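You operate a simulated robot arm through the tools that you are given. There is no shell and no other tool. Be economical: measure what you need, move in short steps, check, and stop when the job is done.

Carry out the task below with a simulated robot arm. There is one attempt and no reset: what you move stays moved.

TASK
Blow the pocket clean, then load and lock in the white short profile.
Fine: hold the air button till the pocket's chips are gone; stand the upright profile from the bench in the pocket, push the sliding tray in and turn the lock knob.

Only the result counts: the job must be done as asked and must still hold three seconds after the hand-in. Knocking over, shifting, dropping, spilling or breaking anything else fails it.

THE ROBOT
A 7-joint arm with a two-finger parallel gripper on a trunk, on a base that drives. Base frame: it is fixed to the floor where the robot stands at the start and does not move with it; the origin is under the middle of the robot, x ahead of it, y to its left, z up; the surface under the hand at the start is at about z = 84. Readings come in cm, rad, newtons and seconds.
With the tool pointing down near the work surface it reaches from about 34 to 76 cm from the robot's upright axis, wherever it stands. Its first joint turns from -2.007 to 2.007 rad. Places, roughly: air button [50, 20, 90]; lock knob [40, 20, 90]; pocket of the sliding tray [40, 40, 90]; sliding tray [40, 50, 90]. Payload 3.91 kg.
The TCP is the grasp point between the finger pads, 3 cm short of the fingertips. In the tool frame z runs along the fingers and y along their closing line. Largest opening 11 cm; finger width 2, thickness 1; the body of the gripper, 4.8 by 11.2 cm, starts 5.5 cm behind the TCP.
Orientation is told as [roll, pitch, yaw] about the base's x, y, z axes, in that order, counted from this pose: with the fingers straight down and closing along the base's y, the tool's x points along the base's -x, its y along +y and its z along -z.

THE INTERFACE
- The arm moves only by the tool move_arm. Its argument "motion" is a list of rows, each an object (a shift or turn left out is 0, a gripper value left out holds the last) with "xyz": the shift along the tool's x, y, z in cm, a list of three; "delta_rot": the turn, a rotation vector about the tool's x, y, z in rad, a list of three; "fingers": the closure, from 0 (fully open) to 1 (shut). In form: [{"xyz": [tx, ty, tz], "delta_rot": [rx, ry, rz], "fingers": fingers}, ...]. A call has 1 to 10 rows; each row shifts and turns the commanded pose from where the row before left it, along the tool's axes as they then stand. Rows are played at 5 a second. More than 5 cm and 0.15 rad between two rows, or a gripper value outside its range, and nothing of the call is played. Where a pose cannot be reached the arm comes as near as it can. A force on the tool above 40 N (or 10 N above the force at the start of the call, whichever is more), or a blocked arm, ends the call early, and 0.2 s more pass. Each finger travels about 10.8 cm/s and halts on what it meets, pressing with about 31 N; the grip force reading is that of the motor and also rises with nothing between the fingers. The clock runs only during rows and for 0.2 s after the last one: add rows that do not move to give the fingers time. The reply holds the time, the measured pose of the TCP, the force on the tool along the base axes, the opening and the grip force, in the units named above and with some noise, with the torque about the TCP (base axes, N m) and any sound that the robot's microphone picked up.
- Cameras (640 x 400 px; columns grow to the right, rows downward): "scene" is now at [0.99, 19.05, 160.67]; the picture's right is [0.49, -0.87, 0.00], its down [-0.71, -0.41, -0.57] and it looks along [0.50, 0.28, -0.82] (base axes); focal length 273 px, centre (320, 200). "wrist" rides on the gripper at [7.2, 1.7, -10.3] in the tool frame; the picture's right is [-0.23, 0.97, 0.00], its down [-0.76, -0.18, -0.62] and it looks along [-0.61, -0.14, 0.78] (tool axes); focal length 222 px, centre (320, 200). There is no depth. A picture from a camera that has moved, and an enlarged one, comes with that camera's place and axes in the base frame and with its lens. The place of the scene camera against the robot may be out by one fixed shift of up to 1.2 cm in any direction.
- capture(camera): a new picture of that camera. No time passes.
- slide_trunk(by): slides the trunk up (or, below 0, down) by that many cm; the arm and the scene camera ride with it, the base frame stays. It gives what a move gives, with no picture.
- drive_base(legs): drives the robot by 1 to 6 legs, each [ahead, turn to the left] in cm and rad, along the robot's own axes; the way and the turn of a leg run together, so that a leg with both is an arc; at most 150 cm and 3.142 rad a leg. The arm and the cameras ride along, it lands a little off, and it stops where it bumps. It gives what a move gives.
- aim_head(pan, tilt): turns the head with the scene camera to pan (to the left, within 2.705 rad either way) and tilt (down, from -0.506 to 1.204), counted from straight ahead of the robot. It gives what a move gives.
- close_up(camera, box): a new picture of the part [left, top, right, bottom] of that camera's present view, enlarged. No time passes.
- finish_job(): hands the job in; it is judged then, once.

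Go step by step. Nothing tells you exact positions but the pictures and the camera data: compare them with the known pose of the tool, close in by small moves and look again before you grip or let go. The budget is 120 turns and 90 pictures, counting those below and the enlarged ones. Unless the task says otherwise, let go and move clear before handing in, and close with one line.

The tools are called as a command line: name --argument value ..., lists and objects as JSON in quotes. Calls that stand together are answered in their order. move_arm: Moves the arm, as the interface text tells. Its arguments: {"type":"object","properties":{"motion":{"type":"array"}},"required":["motion"]} The other tools are called the same way: slide_trunk (by) slides the trunk up or down; drive_base (legs) drives the base; aim_head (pan, tilt) turns the head that bears the scene camera; capture (camera) takes a picture; close_up (camera, box) takes an enlarged picture of a part of a camera's view; finish_job () hands the job in.

At the start:

```text
time_s: 0.0
eef_pos: [45.74, 29.39, 122.01]
tool_rot: [0.0, 0.0, 0.007]
wrist_force: [0.3, 0.0, 1.1]
moment: [0.0, 0.0, -0.02]
finger_gap: 10.99
grip_force: 0.0
trunk travel left (down, up): [-72.5, 26.5]
robot x, y, heading: [-0.13, 0.09, -0.001]
head pan, tilt: [0.517, 0.963]
```

scene: 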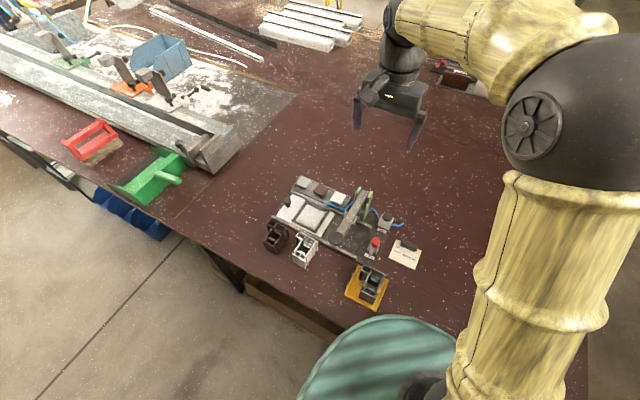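
wrist: 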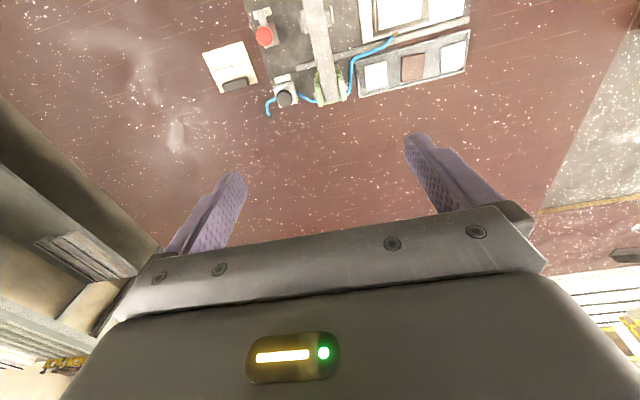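

I see a small fixture on the bench with a tray, a red knob/button, and profiles beside it. I'll zoom in first.

close_up --camera "scene" --box '[240, 160, 440, 320]'

close_up --camera "wrist" --box '[190, 0, 490, 120]'

```text
2.50 times, centred on (340, 240) of scene
camera zoom: at [0.99, 19.05, 160.67], right [0.49, -0.87, 0.0], down [-0.71, -0.41, -0.57], along [0.5, 0.28, -0.82], focal length 682 px, centre (270, 100)
```

zoom: 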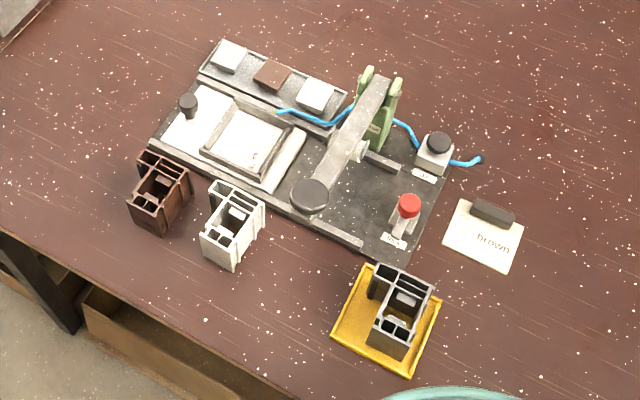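

```text
2.13 times, centred on (340, 60) of wrist
camera zoom: at [38.65, 30.98, 132.35], right [0.22, 0.98, 0.0], down [0.76, -0.17, 0.62], along [0.61, -0.14, -0.78], focal length 474 px, centre (277, 499)
```

zoom: 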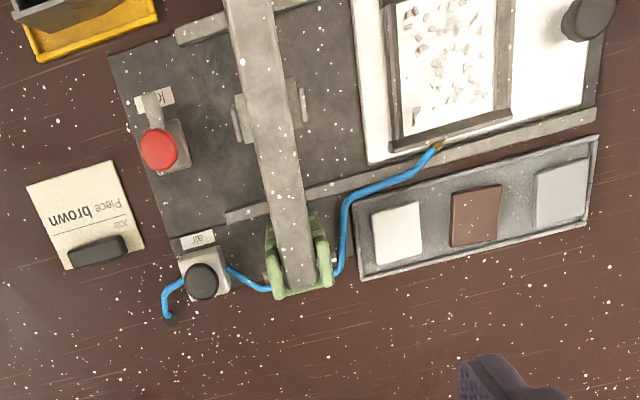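

The white profile stands at the front of the fixture, the pocket is full of chips, and the red lock knob and black air button are on the right. I'll look closer at each.

close_up --camera "scene" --box '[350, 200, 430, 270]'

close_up --camera "scene" --box '[265, 175, 355, 275]'

```text
5.71 times, centred on (390, 235) of scene
camera zoom: at [0.99, 19.05, 160.67], right [0.49, -0.87, 0.0], down [-0.71, -0.41, -0.57], along [0.5, 0.28, -0.82], focal length 1559 px, centre (-80, 0)
```

zoom: 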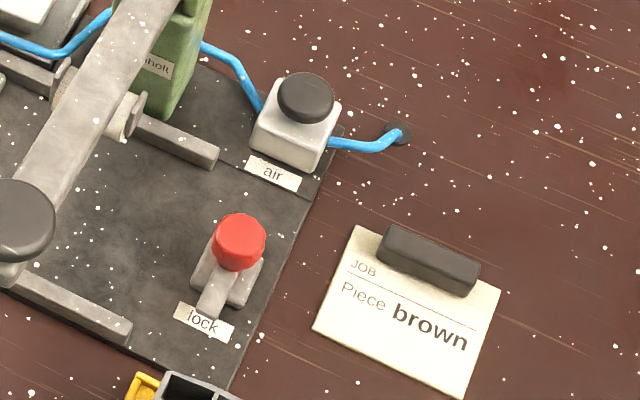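

```text
4.00 times, centred on (310, 225) of scene
camera zoom: at [0.99, 19.05, 160.67], right [0.49, -0.87, 0.0], down [-0.71, -0.41, -0.57], along [0.5, 0.28, -0.82], focal length 1091 px, centre (360, 100)
```

zoom: 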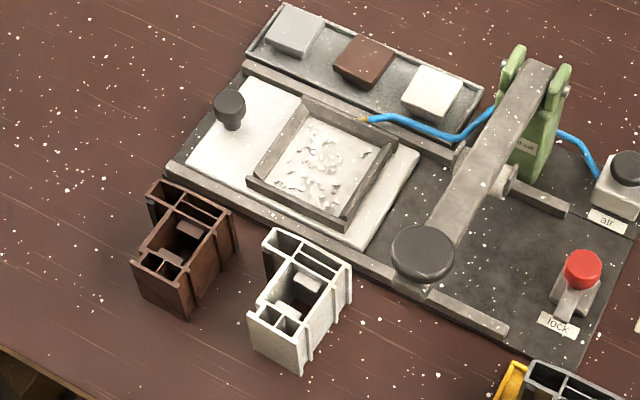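

I'll bring the hand back and lower, so the wrist camera sees pocket and profile up close.

move_arm --motion '[{"xyz": [4, 1.5, 1.5]}, {"xyz": [4, 1.5, 1.5]}, {"xyz": [4, 1.5, 1.5]}, {"xyz": [4, 1.5, 1.5]}, {"xyz": [4, 1.5, 1.5]}, {"xyz": [3, 1.5, 1.5]}, {"xyz": [0, 0, 0]}]'

capture --camera "wrist"

```text
time_s: 1.6
eef_pos: [22.61, 38.2, 112.87]
tool_rot: [0.001, 0.001, 0.008]
wrist_force: [-0.5, 0.1, -0.2]
moment: [0.0, 0.02, 0.03]
finger_gap: 10.97
grip_force: 0.1
trunk travel left (down, up): [-72.5, 26.5]
robot x, y, heading: [0.09, -0.18, 0.003]
head pan, tilt: [0.517, 0.963]
```

```text
83 pictures are left
camera wrist: at [15.53, 39.84, 123.23], right [0.22, 0.98, 0.0], down [0.76, -0.17, 0.62], along [0.61, -0.14, -0.78], focal length 222 px, centre (320, 200)
```

wrist: 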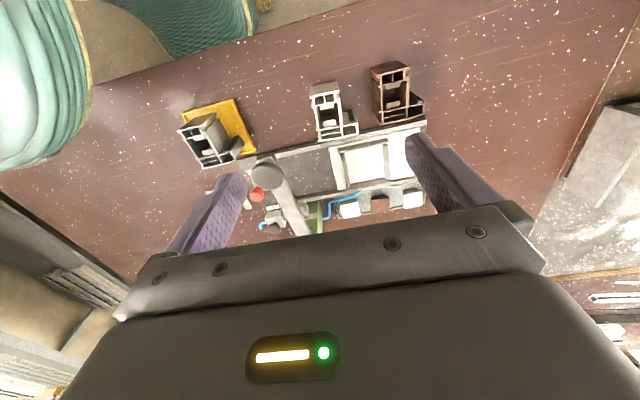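

close_up --camera "wrist" --box '[280, 60, 440, 160]'

close_up --camera "scene" --box '[285, 220, 335, 270]'

```text
4.00 times, centred on (360, 110) of wrist
camera zoom: at [15.53, 39.84, 123.23], right [0.22, 0.98, 0.0], down [0.76, -0.17, 0.62], along [0.61, -0.14, -0.78], focal length 888 px, centre (160, 560)
```

zoom: 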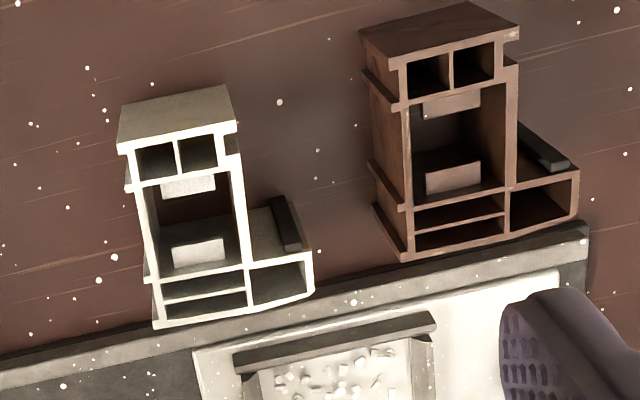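

```text
8.00 times, centred on (310, 245) of scene
camera zoom: at [1.01, 19.01, 160.68], right [0.49, -0.87, 0.0], down [-0.71, -0.41, -0.57], along [0.5, 0.28, -0.82], focal length 2182 px, centre (400, -160)
```

zoom: 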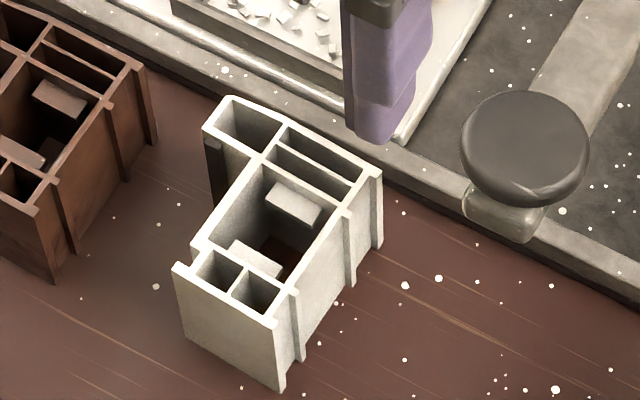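

move_arm --motion '[{"xyz": [2, -2, 3]}, {"xyz": [2, -2, 3]}, {"xyz": [1, -2, 3]}, {"xyz": [0, 0, 0]}]'

close_up --camera "wrist" --box '[260, 20, 500, 170]'

```text
time_s: 2.6
eef_pos: [17.75, 31.88, 104.08]
tool_rot: [0.0, 0.002, 0.008]
wrist_force: [0.6, 0.0, -0.9]
moment: [-0.02, 0.02, -0.01]
finger_gap: 10.98
grip_force: 0.1
trunk travel left (down, up): [-72.5, 26.5]
robot x, y, heading: [-0.17, 0.14, -0.004]
head pan, tilt: [0.517, 0.963]
```

```text
2.67 times, centred on (380, 95) of wrist
camera zoom: at [10.57, 33.57, 114.44], right [0.22, 0.98, 0.0], down [0.76, -0.17, 0.62], along [0.61, -0.14, -0.78], focal length 592 px, centre (160, 480)
```

zoom: 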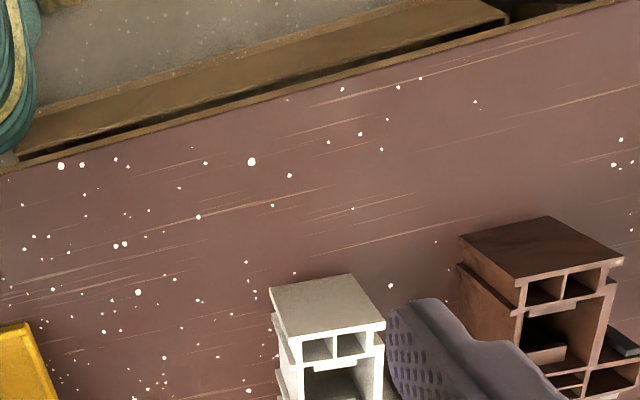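

The profile is about 6.6 × 6.2 × 6 cm high, standing at about x 23–30, y 36–43. I put the air button near (48, 22, 88.7). I'll raise the hand, turn it 90° for clearance from the raised clamp arm, and go there.

move_arm --motion '[{"xyz": [0, 0, -4], "fingers": 1}, {"xyz": [-4, 0, -4]}, {"xyz": [-5, 0, -4]}, {"xyz": [-5, 0, 0]}, {"xyz": [-5, -1, 0]}, {"xyz": [-5, -2, 0]}, {"xyz": [-4, -3, 0]}, {"xyz": [-2, -3.8, 0]}, {"xyz": [0, 0, 0]}]'

move_arm --motion '[{"delta_rot": [0, 0, -0.147]}, {"delta_rot": [0, 0, -0.147]}, {"delta_rot": [0, 0, -0.147]}, {"delta_rot": [0, 0, -0.147]}, {"delta_rot": [0, 0, -0.147]}, {"delta_rot": [0, 0, -0.147]}, {"delta_rot": [0, 0, -0.147]}, {"delta_rot": [0, 0, -0.147]}, {"delta_rot": [0, 0, -0.147]}, {"delta_rot": [0, 0, -0.147]}]'

move_arm --motion '[{"delta_rot": [0, 0, -0.1]}, {"xyz": [0, 0, 0]}]'

capture --camera "wrist"

capture --camera "scene"

```text
refused: row 2 steps farther than a row can; nothing moved
```

```text
time_s: 4.8
eef_pos: [17.82, 32.22, 103.99]
tool_rot: [-0.001, 0.001, 1.48]
wrist_force: [-0.5, -0.2, 0.2]
moment: [0.03, -0.03, -0.01]
finger_gap: 10.99
grip_force: 0.1
trunk travel left (down, up): [-72.5, 26.5]
robot x, y, heading: [0.14, 0.25, -0.0]
head pan, tilt: [0.517, 0.963]
```

```text
time_s: 5.4
eef_pos: [17.86, 32.19, 103.9]
tool_rot: [0.0, 0.0, 1.578]
wrist_force: [-0.2, 0.2, -0.2]
moment: [0.0, 0.05, 0.0]
finger_gap: 10.98
grip_force: 0.1
trunk travel left (down, up): [-72.5, 26.5]
robot x, y, heading: [-0.22, 0.14, -0.001]
head pan, tilt: [0.517, 0.963]
```

```text
79 pictures are left
camera wrist: at [16.28, 24.91, 114.38], right [-0.98, 0.22, 0.0], down [0.17, 0.76, 0.62], along [0.14, 0.61, -0.78], focal length 222 px, centre (320, 200)
```

wrist: 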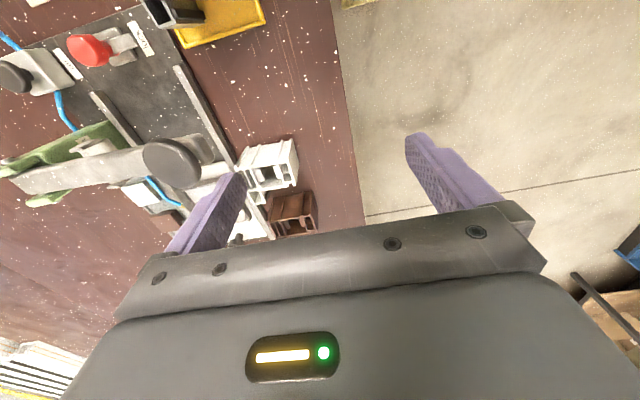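

```text
78 pictures are left
camera scene: at [0.98, 19.04, 160.68], right [0.49, -0.87, 0.0], down [-0.71, -0.41, -0.57], along [0.5, 0.28, -0.82], focal length 273 px, centre (320, 200)
```

scene: 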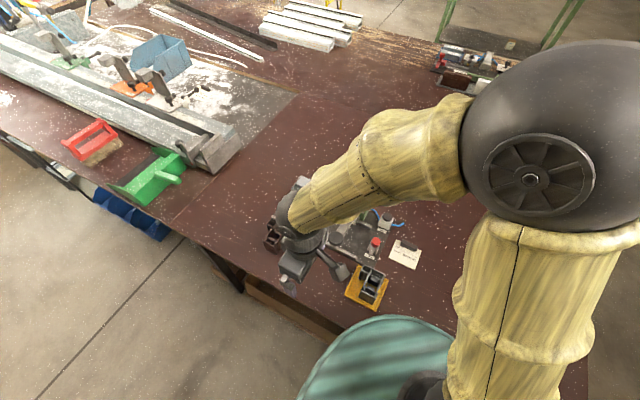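

move_arm --motion '[{"xyz": [0, 0, -4], "fingers": 1}, {"xyz": [0, 0, -4]}, {"xyz": [0, -4.3, 0]}, {"xyz": [0, -4.3, 0]}, {"xyz": [1.5, -4.3, 0]}, {"xyz": [2, -4.3, 0]}, {"xyz": [2, -4.3, 0]}, {"xyz": [2, -4.3, 0]}, {"xyz": [2.6, -4.3, 0]}, {"xyz": [0, 0, 0]}]'

capture --camera "wrist"

```text
refused: row 9 steps farther than a row can; nothing moved
```

```text
77 pictures are left
camera wrist: at [16.28, 24.91, 114.38], right [-0.98, 0.22, 0.0], down [0.17, 0.76, 0.62], along [0.14, 0.61, -0.78], focal length 222 px, centre (320, 200)
```

wrist: 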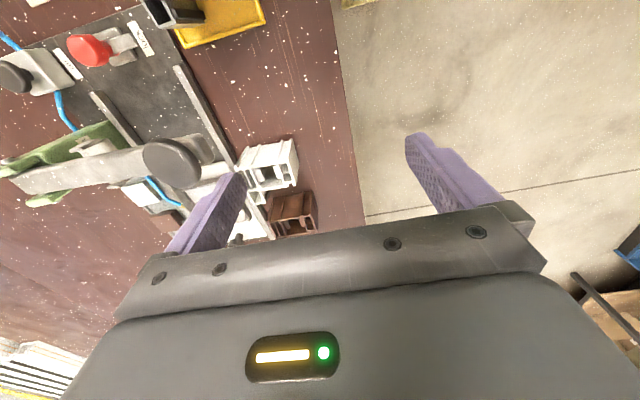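

The last row was slightly too long; I'll repeat with shorter rows.

move_arm --motion '[{"xyz": [0, 0, -4], "fingers": 1}, {"xyz": [0, 0, -4]}, {"xyz": [0, -4.3, 0]}, {"xyz": [0, -4.3, 0]}, {"xyz": [2, -4.3, 0]}, {"xyz": [2, -4.3, 0]}, {"xyz": [2, -4.3, 0]}, {"xyz": [2, -4.3, 0]}, {"xyz": [2, -4.3, 0]}, {"xyz": [0, 0, 0]}]'

capture --camera "wrist"

```text
time_s: 7.6
eef_pos: [48.02, 22.17, 111.77]
tool_rot: [-0.002, 0.0, 1.579]
wrist_force: [-0.5, -0.2, -0.8]
moment: [-0.02, -0.03, -0.02]
finger_gap: 0.01
grip_force: 30.8
trunk travel left (down, up): [-72.5, 26.5]
robot x, y, heading: [0.04, 0.08, -0.004]
head pan, tilt: [0.517, 0.963]
```

```text
76 pictures are left
camera wrist: at [46.45, 14.9, 122.15], right [-0.98, 0.22, 0.0], down [0.17, 0.76, 0.62], along [0.14, 0.61, -0.78], focal length 222 px, centre (320, 200)
```

wrist: 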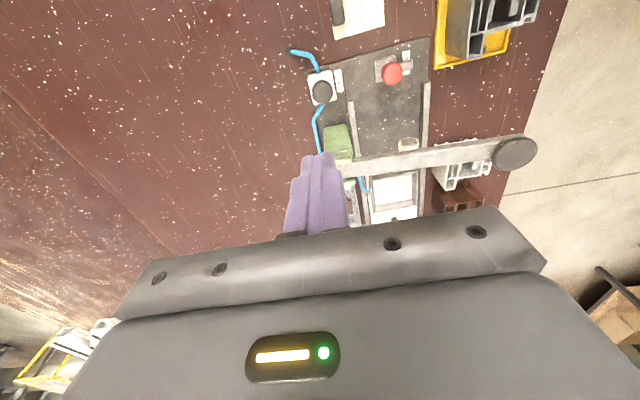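

move_arm --motion '[{"xyz": [0, 0, 4.5]}, {"xyz": [0, 0, 4.5]}, {"xyz": [0, 0, 4.5]}, {"xyz": [0, 0, 3.5]}, {"xyz": [0, 0, 0]}]'

capture --camera "wrist"

close_up --camera "scene" --box '[240, 160, 440, 320]'

```text
time_s: 8.8
eef_pos: [47.8, 22.21, 94.78]
tool_rot: [0.0, -0.001, 1.578]
wrist_force: [0.1, 0.4, 0.8]
moment: [0.04, -0.03, 0.0]
finger_gap: 0.0
grip_force: 31.4
trunk travel left (down, up): [-72.5, 26.5]
robot x, y, heading: [0.23, -0.18, -0.004]
head pan, tilt: [0.517, 0.963]
```

```text
75 pictures are left
camera wrist: at [46.23, 14.93, 105.23], right [-0.98, 0.22, 0.0], down [0.17, 0.76, 0.62], along [0.14, 0.61, -0.78], focal length 222 px, centre (320, 200)
```

wrist: 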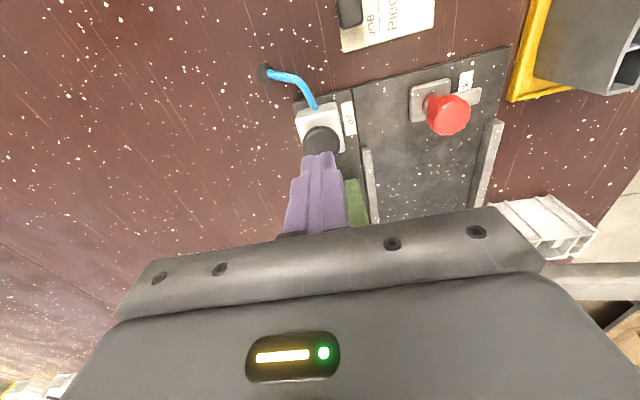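

```text
2.50 times, centred on (340, 240) of scene
camera zoom: at [0.98, 19.03, 160.68], right [0.49, -0.87, 0.0], down [-0.71, -0.41, -0.57], along [0.5, 0.28, -0.82], focal length 682 px, centre (270, 100)
```

zoom: 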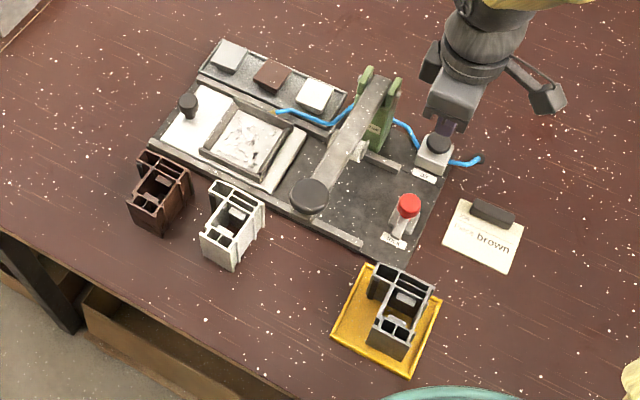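

move_arm --motion '[{"xyz": [0, 0, 1.5]}, {"xyz": [0, 0, 0.8]}, {"xyz": [0, 0, 0.4]}, {"xyz": [0, 0, 0.3]}, {"xyz": [0, 0, 0.3]}, {"xyz": [0, 0, 0.3]}, {"xyz": [0, 0, 0]}]'

close_up --camera "scene" --box '[265, 175, 425, 275]'

```text
time_s: 10.4
eef_pos: [47.87, 22.17, 91.66]
tool_rot: [-0.007, -0.001, 1.578]
wrist_force: [-3.8, -3.1, 28.4]
moment: [-0.06, 0.11, 0.06]
finger_gap: 0.0
grip_force: 31.3
trunk travel left (down, up): [-72.5, 26.5]
robot x, y, heading: [0.09, 0.07, 0.002]
head pan, tilt: [0.517, 0.963]
heard: click
```

```text
4.00 times, centred on (345, 225) of scene
camera zoom: at [0.69, 18.88, 160.73], right [0.49, -0.87, 0.0], down [-0.71, -0.4, -0.57], along [0.5, 0.28, -0.82], focal length 1091 px, centre (220, 100)
```

zoom: 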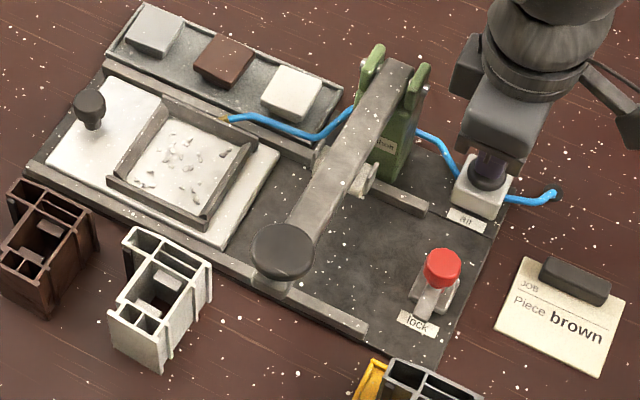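

Clicked, and the chips are thinning out. I'll keep holding.

move_arm --motion '[{"xyz": [0, 0, 0]}, {"xyz": [0, 0, 0]}, {"xyz": [0, 0, 0]}, {"xyz": [0, 0, 0]}, {"xyz": [0, 0, 0]}, {"xyz": [0, 0, 0]}, {"xyz": [0, 0, 0]}, {"xyz": [0, 0, 0]}]'

close_up --camera "scene" --box '[265, 175, 425, 275]'

```text
time_s: 12.2
eef_pos: [47.83, 22.29, 91.53]
tool_rot: [-0.007, -0.001, 1.576]
wrist_force: [5.7, 0.0, 37.6]
moment: [0.01, -0.1, -0.04]
finger_gap: 0.0
grip_force: 31.3
trunk travel left (down, up): [-72.5, 26.5]
robot x, y, heading: [0.04, -0.3, 0.004]
head pan, tilt: [0.517, 0.963]
```

```text
4.00 times, centred on (345, 225) of scene
camera zoom: at [0.73, 18.89, 160.7], right [0.49, -0.87, 0.0], down [-0.71, -0.4, -0.57], along [0.5, 0.28, -0.82], focal length 1091 px, centre (220, 100)
```

zoom: 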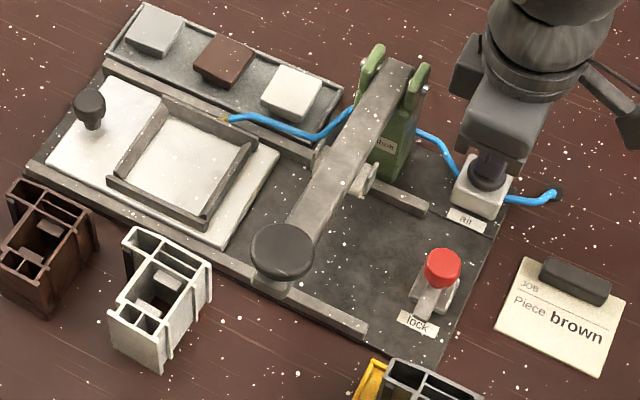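

The pocket looks empty; I'll hold a second more, lift off, and inspect it.

move_arm --motion '[{"xyz": [0, 0, 0]}, {"xyz": [0, 0, 0]}, {"xyz": [0, 0, 0]}, {"xyz": [0, 0, 0]}, {"xyz": [0, 0, -1.5]}, {"xyz": [0, 0, -4]}, {"xyz": [0, 0, -4]}, {"xyz": [0, 0, -4]}, {"xyz": [0, 0, -4]}, {"xyz": [0, 0, 0]}]'

close_up --camera "scene" --box '[270, 175, 350, 225]'

```text
time_s: 14.4
eef_pos: [48.09, 22.29, 108.85]
tool_rot: [0.0, 0.0, 1.577]
wrist_force: [-0.7, -0.3, 0.7]
moment: [0.03, 0.01, 0.01]
finger_gap: 0.0
grip_force: 30.8
trunk travel left (down, up): [-72.5, 26.5]
robot x, y, heading: [0.1, -0.04, -0.001]
head pan, tilt: [0.517, 0.963]
```

```text
8.00 times, centred on (310, 200) of scene
camera zoom: at [1.04, 19.05, 160.67], right [0.49, -0.87, 0.0], down [-0.71, -0.41, -0.57], along [0.5, 0.28, -0.82], focal length 2182 px, centre (400, 200)
```

zoom: 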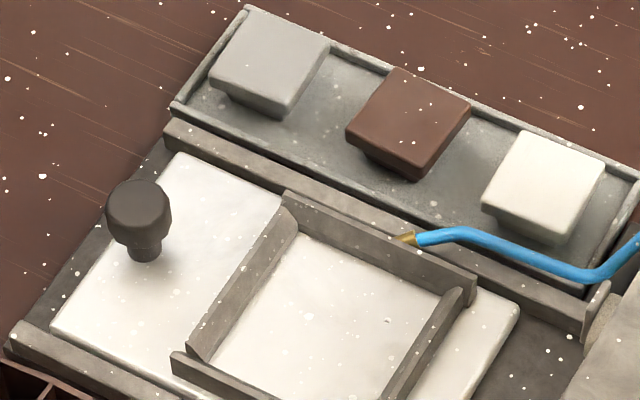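

close_up --camera "scene" --box '[294, 200, 330, 230]'

capture --camera "wrist"

```text
13.33 times, centred on (312, 215) of scene
camera zoom: at [1.04, 19.05, 160.67], right [0.49, -0.87, 0.0], down [-0.71, -0.41, -0.57], along [0.5, 0.28, -0.82], focal length 3637 px, centre (427, 0)
```

zoom: 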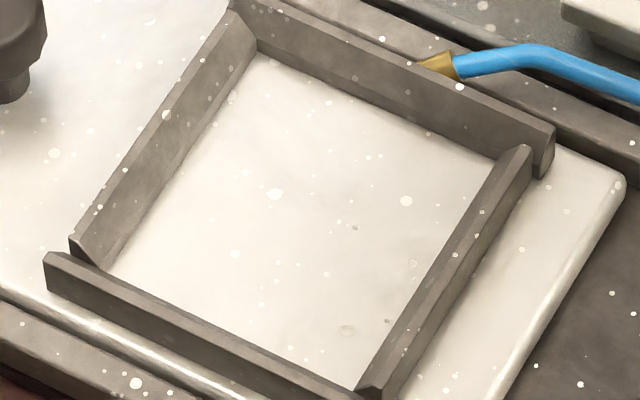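

```text
69 pictures are left
camera wrist: at [46.46, 15.04, 119.26], right [-0.98, 0.22, 0.0], down [0.17, 0.76, 0.62], along [0.14, 0.61, -0.78], focal length 222 px, centre (320, 200)
```

wrist: 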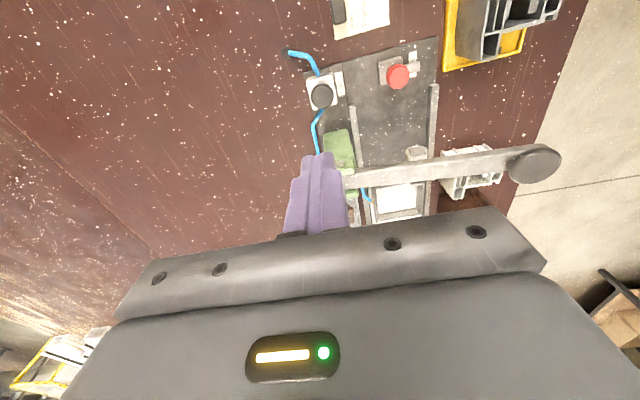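

The pocket is clean (remaining dots are image speckle). Next I turn the hand back to yaw 0 and hover above the white profile, to measure it and the pocket.

move_arm --motion '[{"xyz": [0, 0, -3], "delta_rot": [0, 0, 0.147]}, {"delta_rot": [0, 0, 0.147]}, {"delta_rot": [0, 0, 0.147]}, {"delta_rot": [0, 0, 0.147]}, {"delta_rot": [0, 0, 0.147]}, {"delta_rot": [0, 0, 0.147]}, {"delta_rot": [0, 0, 0.147]}, {"delta_rot": [0, 0, 0.147]}, {"delta_rot": [0, 0, 0.147]}, {"delta_rot": [0, 0, 0.147]}]'

move_arm --motion '[{"delta_rot": [0, 0, 0.107], "fingers": 0.36}, {"xyz": [3.6, 2.7, 0]}, {"xyz": [3.6, 2.7, 0]}, {"xyz": [3.6, 2.7, 0]}, {"xyz": [3.6, 2.7, 0]}, {"xyz": [3.6, 2.7, 0]}, {"xyz": [3.6, 2.7, 0]}, {"xyz": [0, 0, 0]}]'

capture --camera "wrist"

```text
time_s: 16.6
eef_pos: [47.93, 22.34, 111.88]
tool_rot: [0.0, 0.001, 0.105]
wrist_force: [-0.8, 0.3, -0.2]
moment: [0.02, 0.0, 0.02]
finger_gap: 0.02
grip_force: 31.0
trunk travel left (down, up): [-72.5, 26.5]
robot x, y, heading: [-0.16, -0.09, -0.003]
head pan, tilt: [0.517, 0.963]
```

```text
time_s: 18.4
eef_pos: [26.26, 38.67, 112.06]
tool_rot: [0.0, 0.0, 0.0]
wrist_force: [0.3, 0.2, -0.7]
moment: [-0.03, 0.01, -0.02]
finger_gap: 7.05
grip_force: 0.1
trunk travel left (down, up): [-72.5, 26.5]
robot x, y, heading: [-0.04, 0.14, -0.0]
head pan, tilt: [0.517, 0.963]
```

```text
68 pictures are left
camera wrist: at [19.18, 40.32, 122.42], right [0.23, 0.97, 0.0], down [0.76, -0.18, 0.62], along [0.61, -0.14, -0.78], focal length 222 px, centre (320, 200)
```

wrist: 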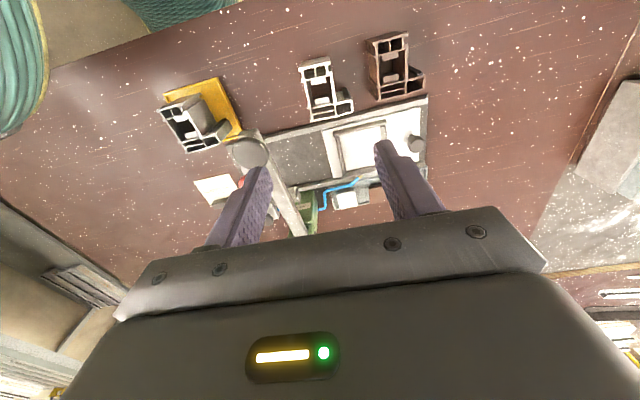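

close_up --camera "wrist" --box '[285, 40, 445, 190]'

close_up --camera "wrist" --box '[320, 110, 400, 180]'

close_up --camera "wrist" --box '[290, 45, 370, 125]'

```text
2.67 times, centred on (365, 115) of wrist
camera zoom: at [19.18, 40.32, 122.42], right [0.23, 0.97, 0.0], down [0.76, -0.18, 0.62], along [0.61, -0.14, -0.78], focal length 592 px, centre (200, 427)
```

zoom: 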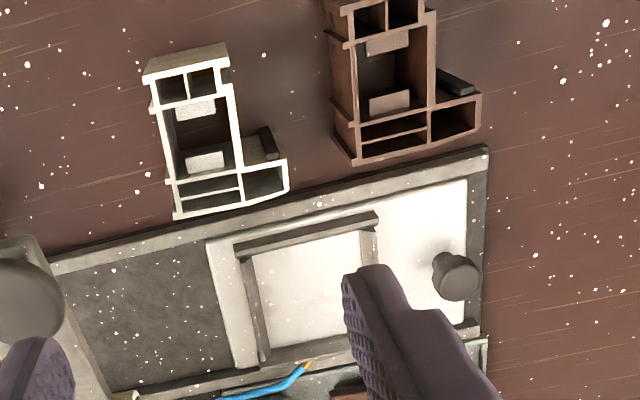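

```text
5.71 times, centred on (360, 145) of wrist
camera zoom: at [19.18, 40.32, 122.42], right [0.23, 0.97, 0.0], down [0.76, -0.18, 0.62], along [0.61, -0.14, -0.78], focal length 1269 px, centre (91, 514)
```

zoom: 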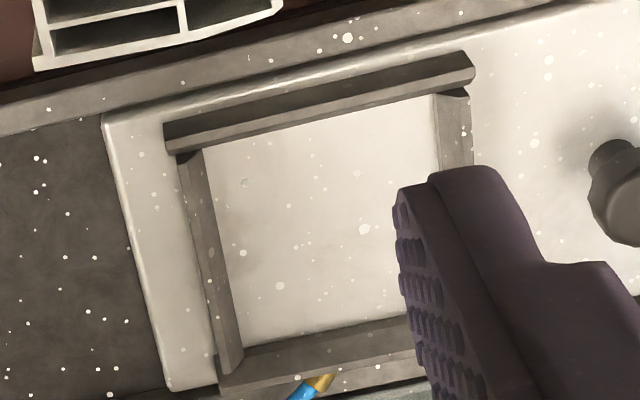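

```text
5.00 times, centred on (330, 85) of wrist
camera zoom: at [19.18, 40.32, 122.42], right [0.23, 0.97, 0.0], down [0.76, -0.18, 0.62], along [0.61, -0.14, -0.78], focal length 1111 px, centre (270, 775)
```

zoom: 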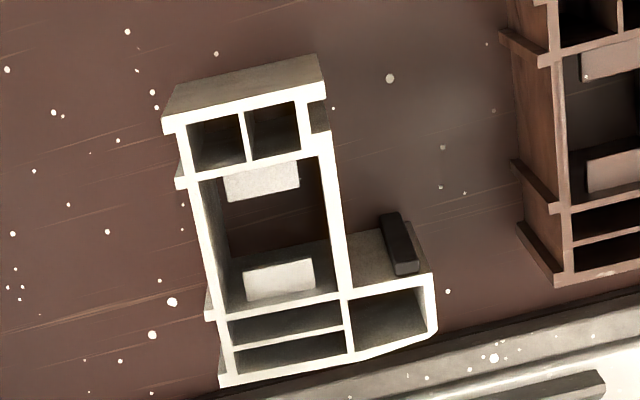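

Measured: the profile body is centred near (26.3, 38.5) with its top at z≈90, and the pocket interior is x 34.6–41.9, y 40.3–47.1. I'll descend part way and check.

move_arm --motion '[{"xyz": [0, 0, 4.5]}, {"xyz": [0, -0.1, 4.5]}, {"xyz": [0, 0, 4]}, {"xyz": [0, 0, 2]}, {"xyz": [0, 0, 0]}]'

capture --camera "wrist"

close_up --camera "scene" --box '[270, 200, 350, 270]'

```text
time_s: 19.6
eef_pos: [26.4, 38.4, 96.79]
tool_rot: [-0.001, -0.002, 0.0]
wrist_force: [0.4, -0.2, 0.0]
moment: [0.0, 0.04, 0.01]
finger_gap: 7.05
grip_force: 0.0
trunk travel left (down, up): [-72.5, 26.5]
robot x, y, heading: [0.28, -0.14, -0.002]
head pan, tilt: [0.517, 0.963]
```

```text
64 pictures are left
camera wrist: at [19.16, 40.1, 107.14], right [0.23, 0.97, 0.0], down [0.76, -0.18, 0.62], along [0.61, -0.14, -0.78], focal length 222 px, centre (320, 200)
```

wrist: 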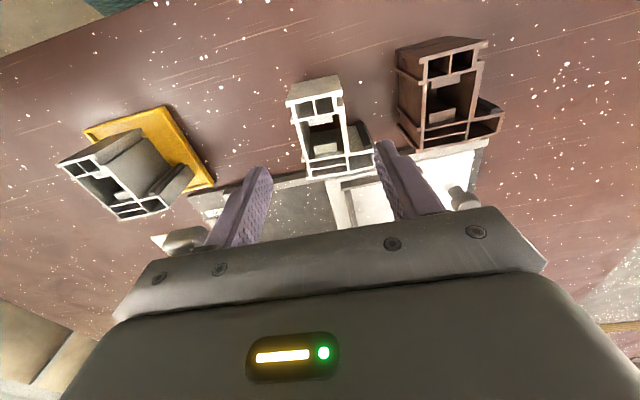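

```text
5.71 times, centred on (310, 235) of scene
camera zoom: at [0.98, 19.04, 160.68], right [0.49, -0.87, 0.0], down [-0.71, -0.41, -0.57], along [0.5, 0.28, -0.82], focal length 1559 px, centre (377, 0)
```

zoom: 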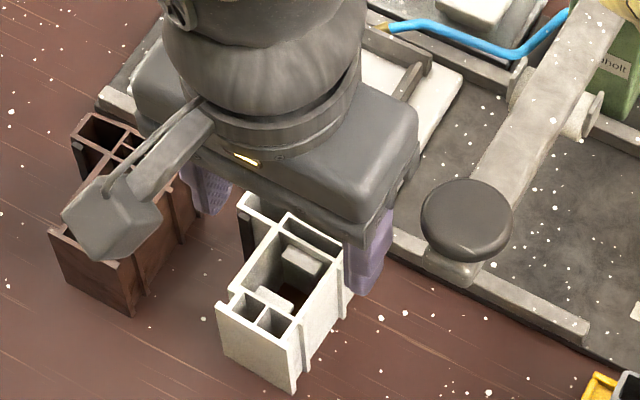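

move_arm --motion '[{"xyz": [0, 0, 1.5]}, {"xyz": [0, 0, 1.5]}, {"xyz": [0, 0, 1.5]}, {"xyz": [0, 0, 1.3]}, {"xyz": [0, 0, 1]}, {"xyz": [0, 0, 0]}]'

capture --camera "wrist"

close_up --camera "scene" --box '[270, 200, 350, 270]'

```text
time_s: 21.0
eef_pos: [26.35, 38.16, 90.04]
tool_rot: [-0.001, -0.001, 0.001]
wrist_force: [-1.0, 0.6, 0.3]
moment: [0.02, 0.0, 0.02]
finger_gap: 7.04
grip_force: 0.0
trunk travel left (down, up): [-72.5, 26.5]
robot x, y, heading: [0.39, -0.03, 0.003]
head pan, tilt: [0.517, 0.963]
```

```text
62 pictures are left
camera wrist: at [19.2, 40.0, 100.41], right [0.23, 0.97, 0.0], down [0.76, -0.18, 0.62], along [0.61, -0.14, -0.78], focal length 222 px, centre (320, 200)
```

wrist: 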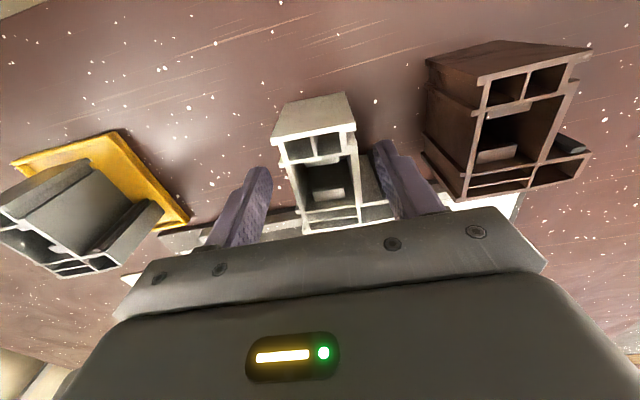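

```text
5.71 times, centred on (310, 235) of scene
camera zoom: at [0.99, 19.04, 160.68], right [0.49, -0.87, 0.0], down [-0.71, -0.41, -0.57], along [0.5, 0.28, -0.82], focal length 1559 px, centre (377, 0)
```

zoom: 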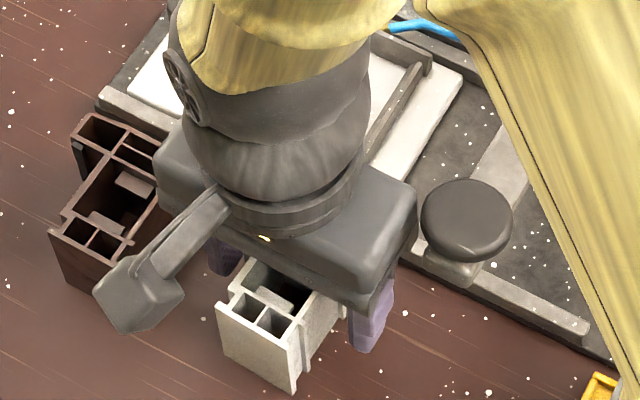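

move_arm --motion '[{"fingers": 0.5}, {"fingers": 0.6}, {"fingers": 0.66}, {"fingers": 0.72}, {"fingers": 0.8}, {"xyz": [0, 0, 0]}]'

capture --camera "wrist"

```text
time_s: 22.4
eef_pos: [26.41, 38.15, 90.07]
tool_rot: [0.001, 0.0, -0.001]
wrist_force: [-0.3, -0.4, 0.0]
moment: [0.01, -0.03, -0.01]
finger_gap: 4.11
grip_force: 31.2
trunk travel left (down, up): [-72.5, 26.5]
robot x, y, heading: [-0.04, -0.03, -0.002]
head pan, tilt: [0.517, 0.963]
```

```text
60 pictures are left
camera wrist: at [19.21, 40.0, 100.43], right [0.23, 0.97, 0.0], down [0.76, -0.18, 0.62], along [0.61, -0.14, -0.78], focal length 222 px, centre (320, 200)
```

wrist: 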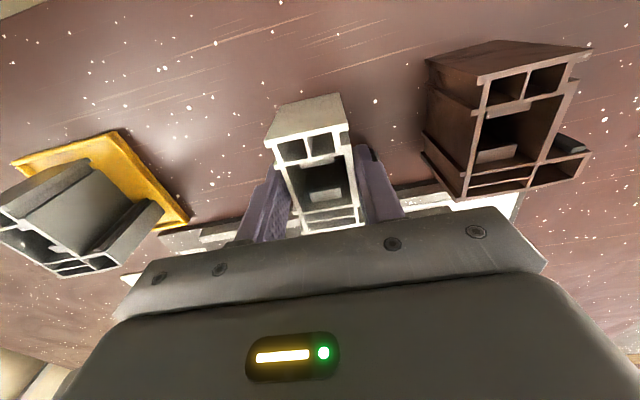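

Gripped (gap 4.1). Lift straight up.

move_arm --motion '[{"xyz": [0, 0, -1]}, {"xyz": [0, 0, -2.5]}, {"xyz": [0, 0, -4]}, {"xyz": [0, 0, -3.5]}, {"xyz": [0, 0, 0]}]'

capture --camera "wrist"

```text
time_s: 23.6
eef_pos: [26.34, 38.28, 100.81]
tool_rot: [-0.001, -0.001, -0.001]
wrist_force: [0.5, 0.1, -0.2]
moment: [0.01, -0.01, -0.01]
finger_gap: 4.13
grip_force: 31.2
trunk travel left (down, up): [-72.5, 26.5]
robot x, y, heading: [0.01, 0.23, -0.001]
head pan, tilt: [0.517, 0.963]
```

```text
59 pictures are left
camera wrist: at [19.22, 40.08, 111.23], right [0.23, 0.97, 0.0], down [0.76, -0.18, 0.62], along [0.61, -0.14, -0.78], focal length 222 px, centre (320, 200)
```

wrist: 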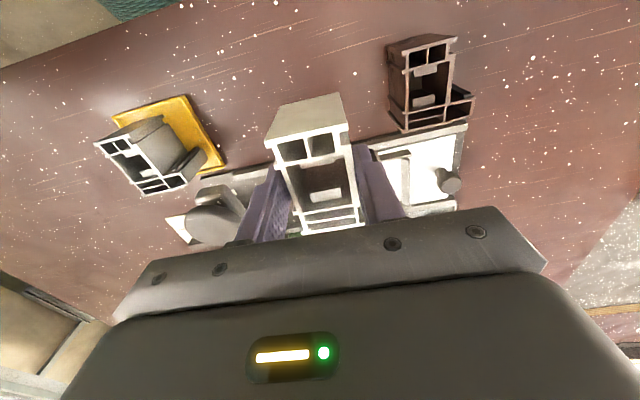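

move_arm --motion '[{"xyz": [-3, 1.1, 0]}, {"xyz": [-3, 1.1, 0]}, {"xyz": [-3, 1.1, 0]}, {"xyz": [-2.5, 1.05, 0]}, {"xyz": [0, 0, 2.5]}, {"xyz": [0, 0, 0]}]'

capture --camera "wrist"

close_up --camera "scene" --box '[270, 170, 350, 240]'

```text
time_s: 25.0
eef_pos: [37.96, 42.75, 98.45]
tool_rot: [0.0, 0.0, 0.0]
wrist_force: [0.0, 0.2, -0.9]
moment: [0.01, 0.0, 0.0]
finger_gap: 4.13
grip_force: 30.9
trunk travel left (down, up): [-72.5, 26.5]
robot x, y, heading: [0.06, -0.23, 0.0]
head pan, tilt: [0.517, 0.963]
```

```text
58 pictures are left
camera wrist: at [30.79, 44.45, 108.85], right [0.23, 0.97, 0.0], down [0.76, -0.18, 0.62], along [0.61, -0.14, -0.78], focal length 222 px, centre (320, 200)
```

wrist: 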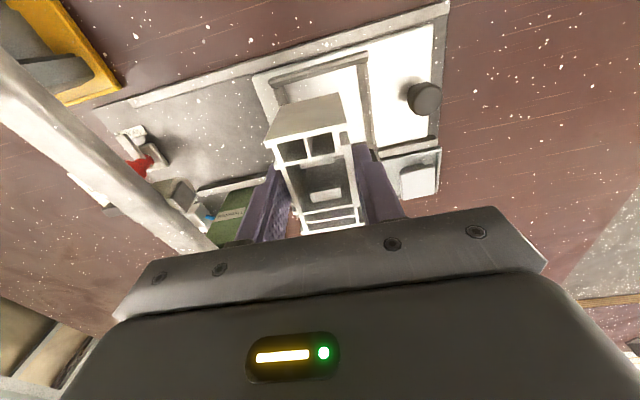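

```text
5.71 times, centred on (310, 205) of scene
camera zoom: at [0.99, 19.04, 160.68], right [0.49, -0.87, 0.0], down [-0.71, -0.41, -0.57], along [0.5, 0.28, -0.82], focal length 1559 px, centre (377, 171)
```

zoom: 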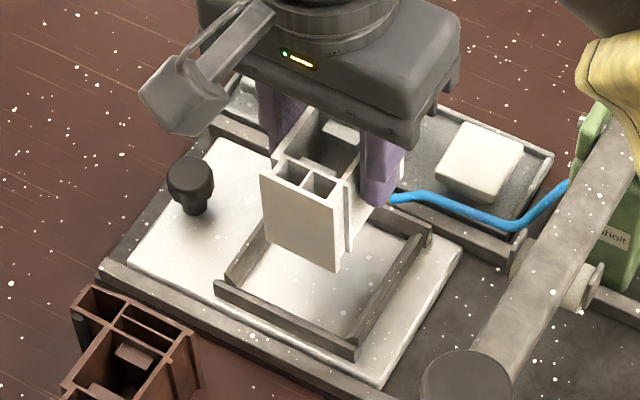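

close_up --camera "wrist" --box '[250, 45, 410, 165]'

```text
3.33 times, centred on (330, 105) of wrist
camera zoom: at [30.79, 44.45, 108.85], right [0.23, 0.97, 0.0], down [0.76, -0.18, 0.62], along [0.61, -0.14, -0.78], focal length 740 px, centre (287, 517)
```

zoom: 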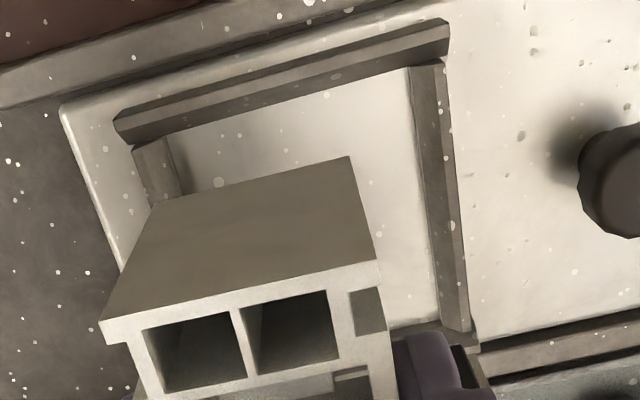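

Piece is close to centred over the pocket; I'll shift +0.2 in x and −0.22 in y, lower most of the way, then check.

move_arm --motion '[{"xyz": [-0.2, -0.22, 0]}, {"xyz": [0, 0, 1.5]}, {"xyz": [0, 0, 1.5]}, {"xyz": [0, 0, 0.7]}, {"xyz": [0, 0, 0]}]'

close_up --camera "wrist" --box '[230, 45, 450, 195]'

close_up --camera "scene" --box '[280, 180, 340, 230]'

```text
time_s: 26.2
eef_pos: [38.13, 42.65, 94.74]
tool_rot: [0.0, 0.002, 0.0]
wrist_force: [0.1, 0.0, -0.2]
moment: [-0.01, -0.04, 0.0]
finger_gap: 4.13
grip_force: 31.4
trunk travel left (down, up): [-72.5, 26.5]
robot x, y, heading: [0.11, -0.15, 0.003]
head pan, tilt: [0.517, 0.963]
```

```text
2.67 times, centred on (340, 120) of wrist
camera zoom: at [30.97, 44.23, 105.09], right [0.23, 0.97, 0.0], down [0.76, -0.18, 0.62], along [0.61, -0.14, -0.78], focal length 592 px, centre (267, 413)
```

zoom: 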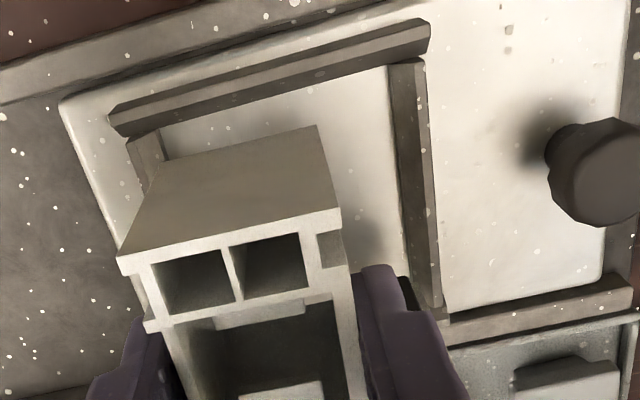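

```text
8.00 times, centred on (310, 205) of scene
camera zoom: at [1.0, 19.06, 160.67], right [0.49, -0.87, 0.0], down [-0.71, -0.41, -0.57], along [0.5, 0.28, -0.82], focal length 2182 px, centre (400, 160)
```

zoom: 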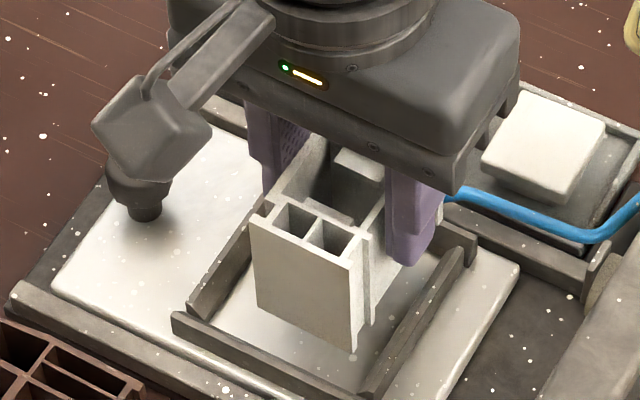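

move_arm --motion '[{"xyz": [0, 0, 0.9]}, {"xyz": [0, 0, 0.8]}, {"xyz": [0, 0, 0.4]}, {"xyz": [0, 0, 0.2]}, {"xyz": [0, 0, 0]}]'

close_up --camera "scene" --box '[280, 180, 340, 230]'

```text
time_s: 27.4
eef_pos: [37.95, 42.31, 92.46]
tool_rot: [-0.002, 0.001, 0.003]
wrist_force: [-2.6, 1.1, -0.5]
moment: [-0.02, 0.16, 0.14]
finger_gap: 4.12
grip_force: 30.9
trunk travel left (down, up): [-72.5, 26.5]
robot x, y, heading: [0.18, -0.2, 0.003]
head pan, tilt: [0.517, 0.963]
```

```text
8.00 times, centred on (310, 205) of scene
camera zoom: at [0.96, 19.06, 160.67], right [0.49, -0.87, 0.0], down [-0.71, -0.41, -0.57], along [0.5, 0.28, -0.82], focal length 2182 px, centre (400, 160)
```

zoom: 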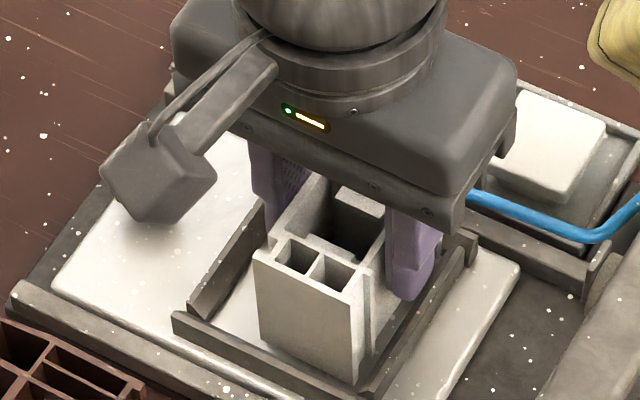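

A slight sideways force suggests the far side touches the guide; I'll ease back in x and continue down.

move_arm --motion '[{"xyz": [0.2, 0, 0]}, {"xyz": [0, 0, 0.2]}, {"xyz": [0, 0, 0]}]'

close_up --camera "wrist" --box '[230, 45, 450, 195]'

```text
time_s: 28.2
eef_pos: [37.97, 42.52, 92.41]
tool_rot: [0.0, 0.0, 0.001]
wrist_force: [-0.1, 0.1, -0.5]
moment: [-0.01, 0.01, 0.01]
finger_gap: 4.15
grip_force: 31.1
trunk travel left (down, up): [-72.5, 26.5]
robot x, y, heading: [0.25, -0.38, -0.003]
head pan, tilt: [0.517, 0.963]
```

```text
2.67 times, centred on (340, 120) of wrist
camera zoom: at [30.74, 44.2, 102.72], right [0.23, 0.97, 0.0], down [0.76, -0.18, 0.62], along [0.61, -0.14, -0.78], focal length 592 px, centre (267, 413)
```

zoom: 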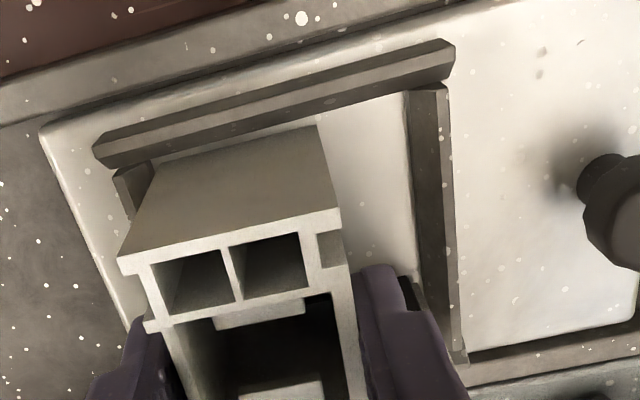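

move_arm --motion '[{"xyz": [0, 0, 0.2]}, {"xyz": [0, 0, 0.2]}, {"xyz": [0, 0, 0]}]'

```text
time_s: 29.0
eef_pos: [37.84, 42.61, 91.94]
tool_rot: [0.0, 0.001, -0.002]
wrist_force: [-0.4, 0.7, -0.4]
moment: [0.01, -0.01, -0.02]
finger_gap: 4.14
grip_force: 30.9
trunk travel left (down, up): [-72.5, 26.5]
robot x, y, heading: [-0.16, 0.09, 0.001]
head pan, tilt: [0.517, 0.963]
```

move_arm --motion '[{"xyz": [0, 0, 0.2]}, {"xyz": [0, 0, 0.2]}, {"xyz": [0, 0, 0]}]'

close_up --camera "scene" --box '[280, 180, 340, 230]'

```text
time_s: 29.8
eef_pos: [37.8, 42.49, 91.81]
tool_rot: [0.004, -0.003, -0.001]
wrist_force: [2.5, 2.2, 22.9]
moment: [0.0, -0.1, -0.03]
finger_gap: 4.18
grip_force: 31.4
trunk travel left (down, up): [-72.5, 26.5]
robot x, y, heading: [-0.16, 0.43, -0.001]
head pan, tilt: [0.517, 0.963]
```

```text
8.00 times, centred on (310, 205) of scene
camera zoom: at [0.87, 18.9, 160.71], right [0.49, -0.87, 0.0], down [-0.71, -0.4, -0.57], along [0.5, 0.28, -0.82], focal length 2182 px, centre (400, 160)
```

zoom: 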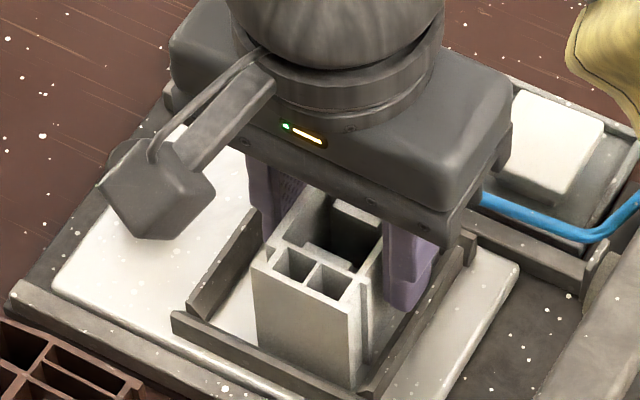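

Seated on the pocket floor (23 N upward). Relieve slightly, open, and lift clear.

move_arm --motion '[{"xyz": [0, 0, -0.2]}, {"fingers": 0.55}, {"fingers": 0.45}, {"xyz": [0, 0, 0]}, {"xyz": [0, 0, -2]}, {"xyz": [0, 0, -4]}, {"xyz": [2, 0, -4]}, {"xyz": [0, 0, 0]}]'

close_up --camera "scene" --box '[265, 175, 425, 275]'

capture --camera "wrist"

```text
time_s: 31.6
eef_pos: [35.88, 42.63, 101.74]
tool_rot: [-0.003, 0.0, -0.001]
wrist_force: [0.0, 0.1, -0.6]
moment: [0.01, -0.02, -0.02]
finger_gap: 6.05
grip_force: 0.1
trunk travel left (down, up): [-72.5, 26.5]
robot x, y, heading: [0.08, 0.55, -0.002]
head pan, tilt: [0.517, 0.963]
```

```text
4.00 times, centred on (345, 225) of scene
camera zoom: at [1.03, 19.08, 160.67], right [0.49, -0.87, 0.0], down [-0.71, -0.41, -0.57], along [0.5, 0.28, -0.82], focal length 1091 px, centre (220, 100)
```

zoom: 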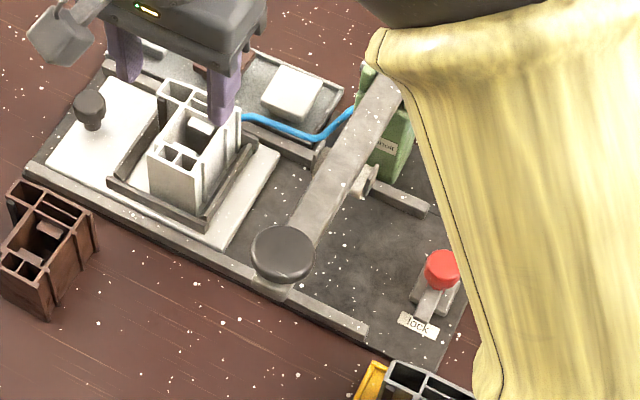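

```text
49 pictures are left
camera wrist: at [28.82, 44.32, 112.15], right [0.23, 0.97, 0.0], down [0.76, -0.18, 0.62], along [0.61, -0.14, -0.78], focal length 222 px, centre (320, 200)
```

wrist: 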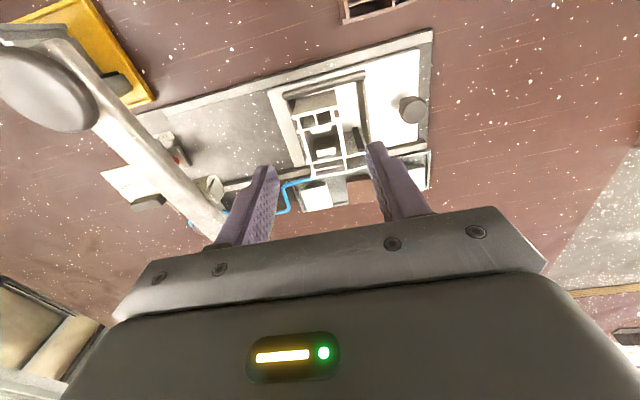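

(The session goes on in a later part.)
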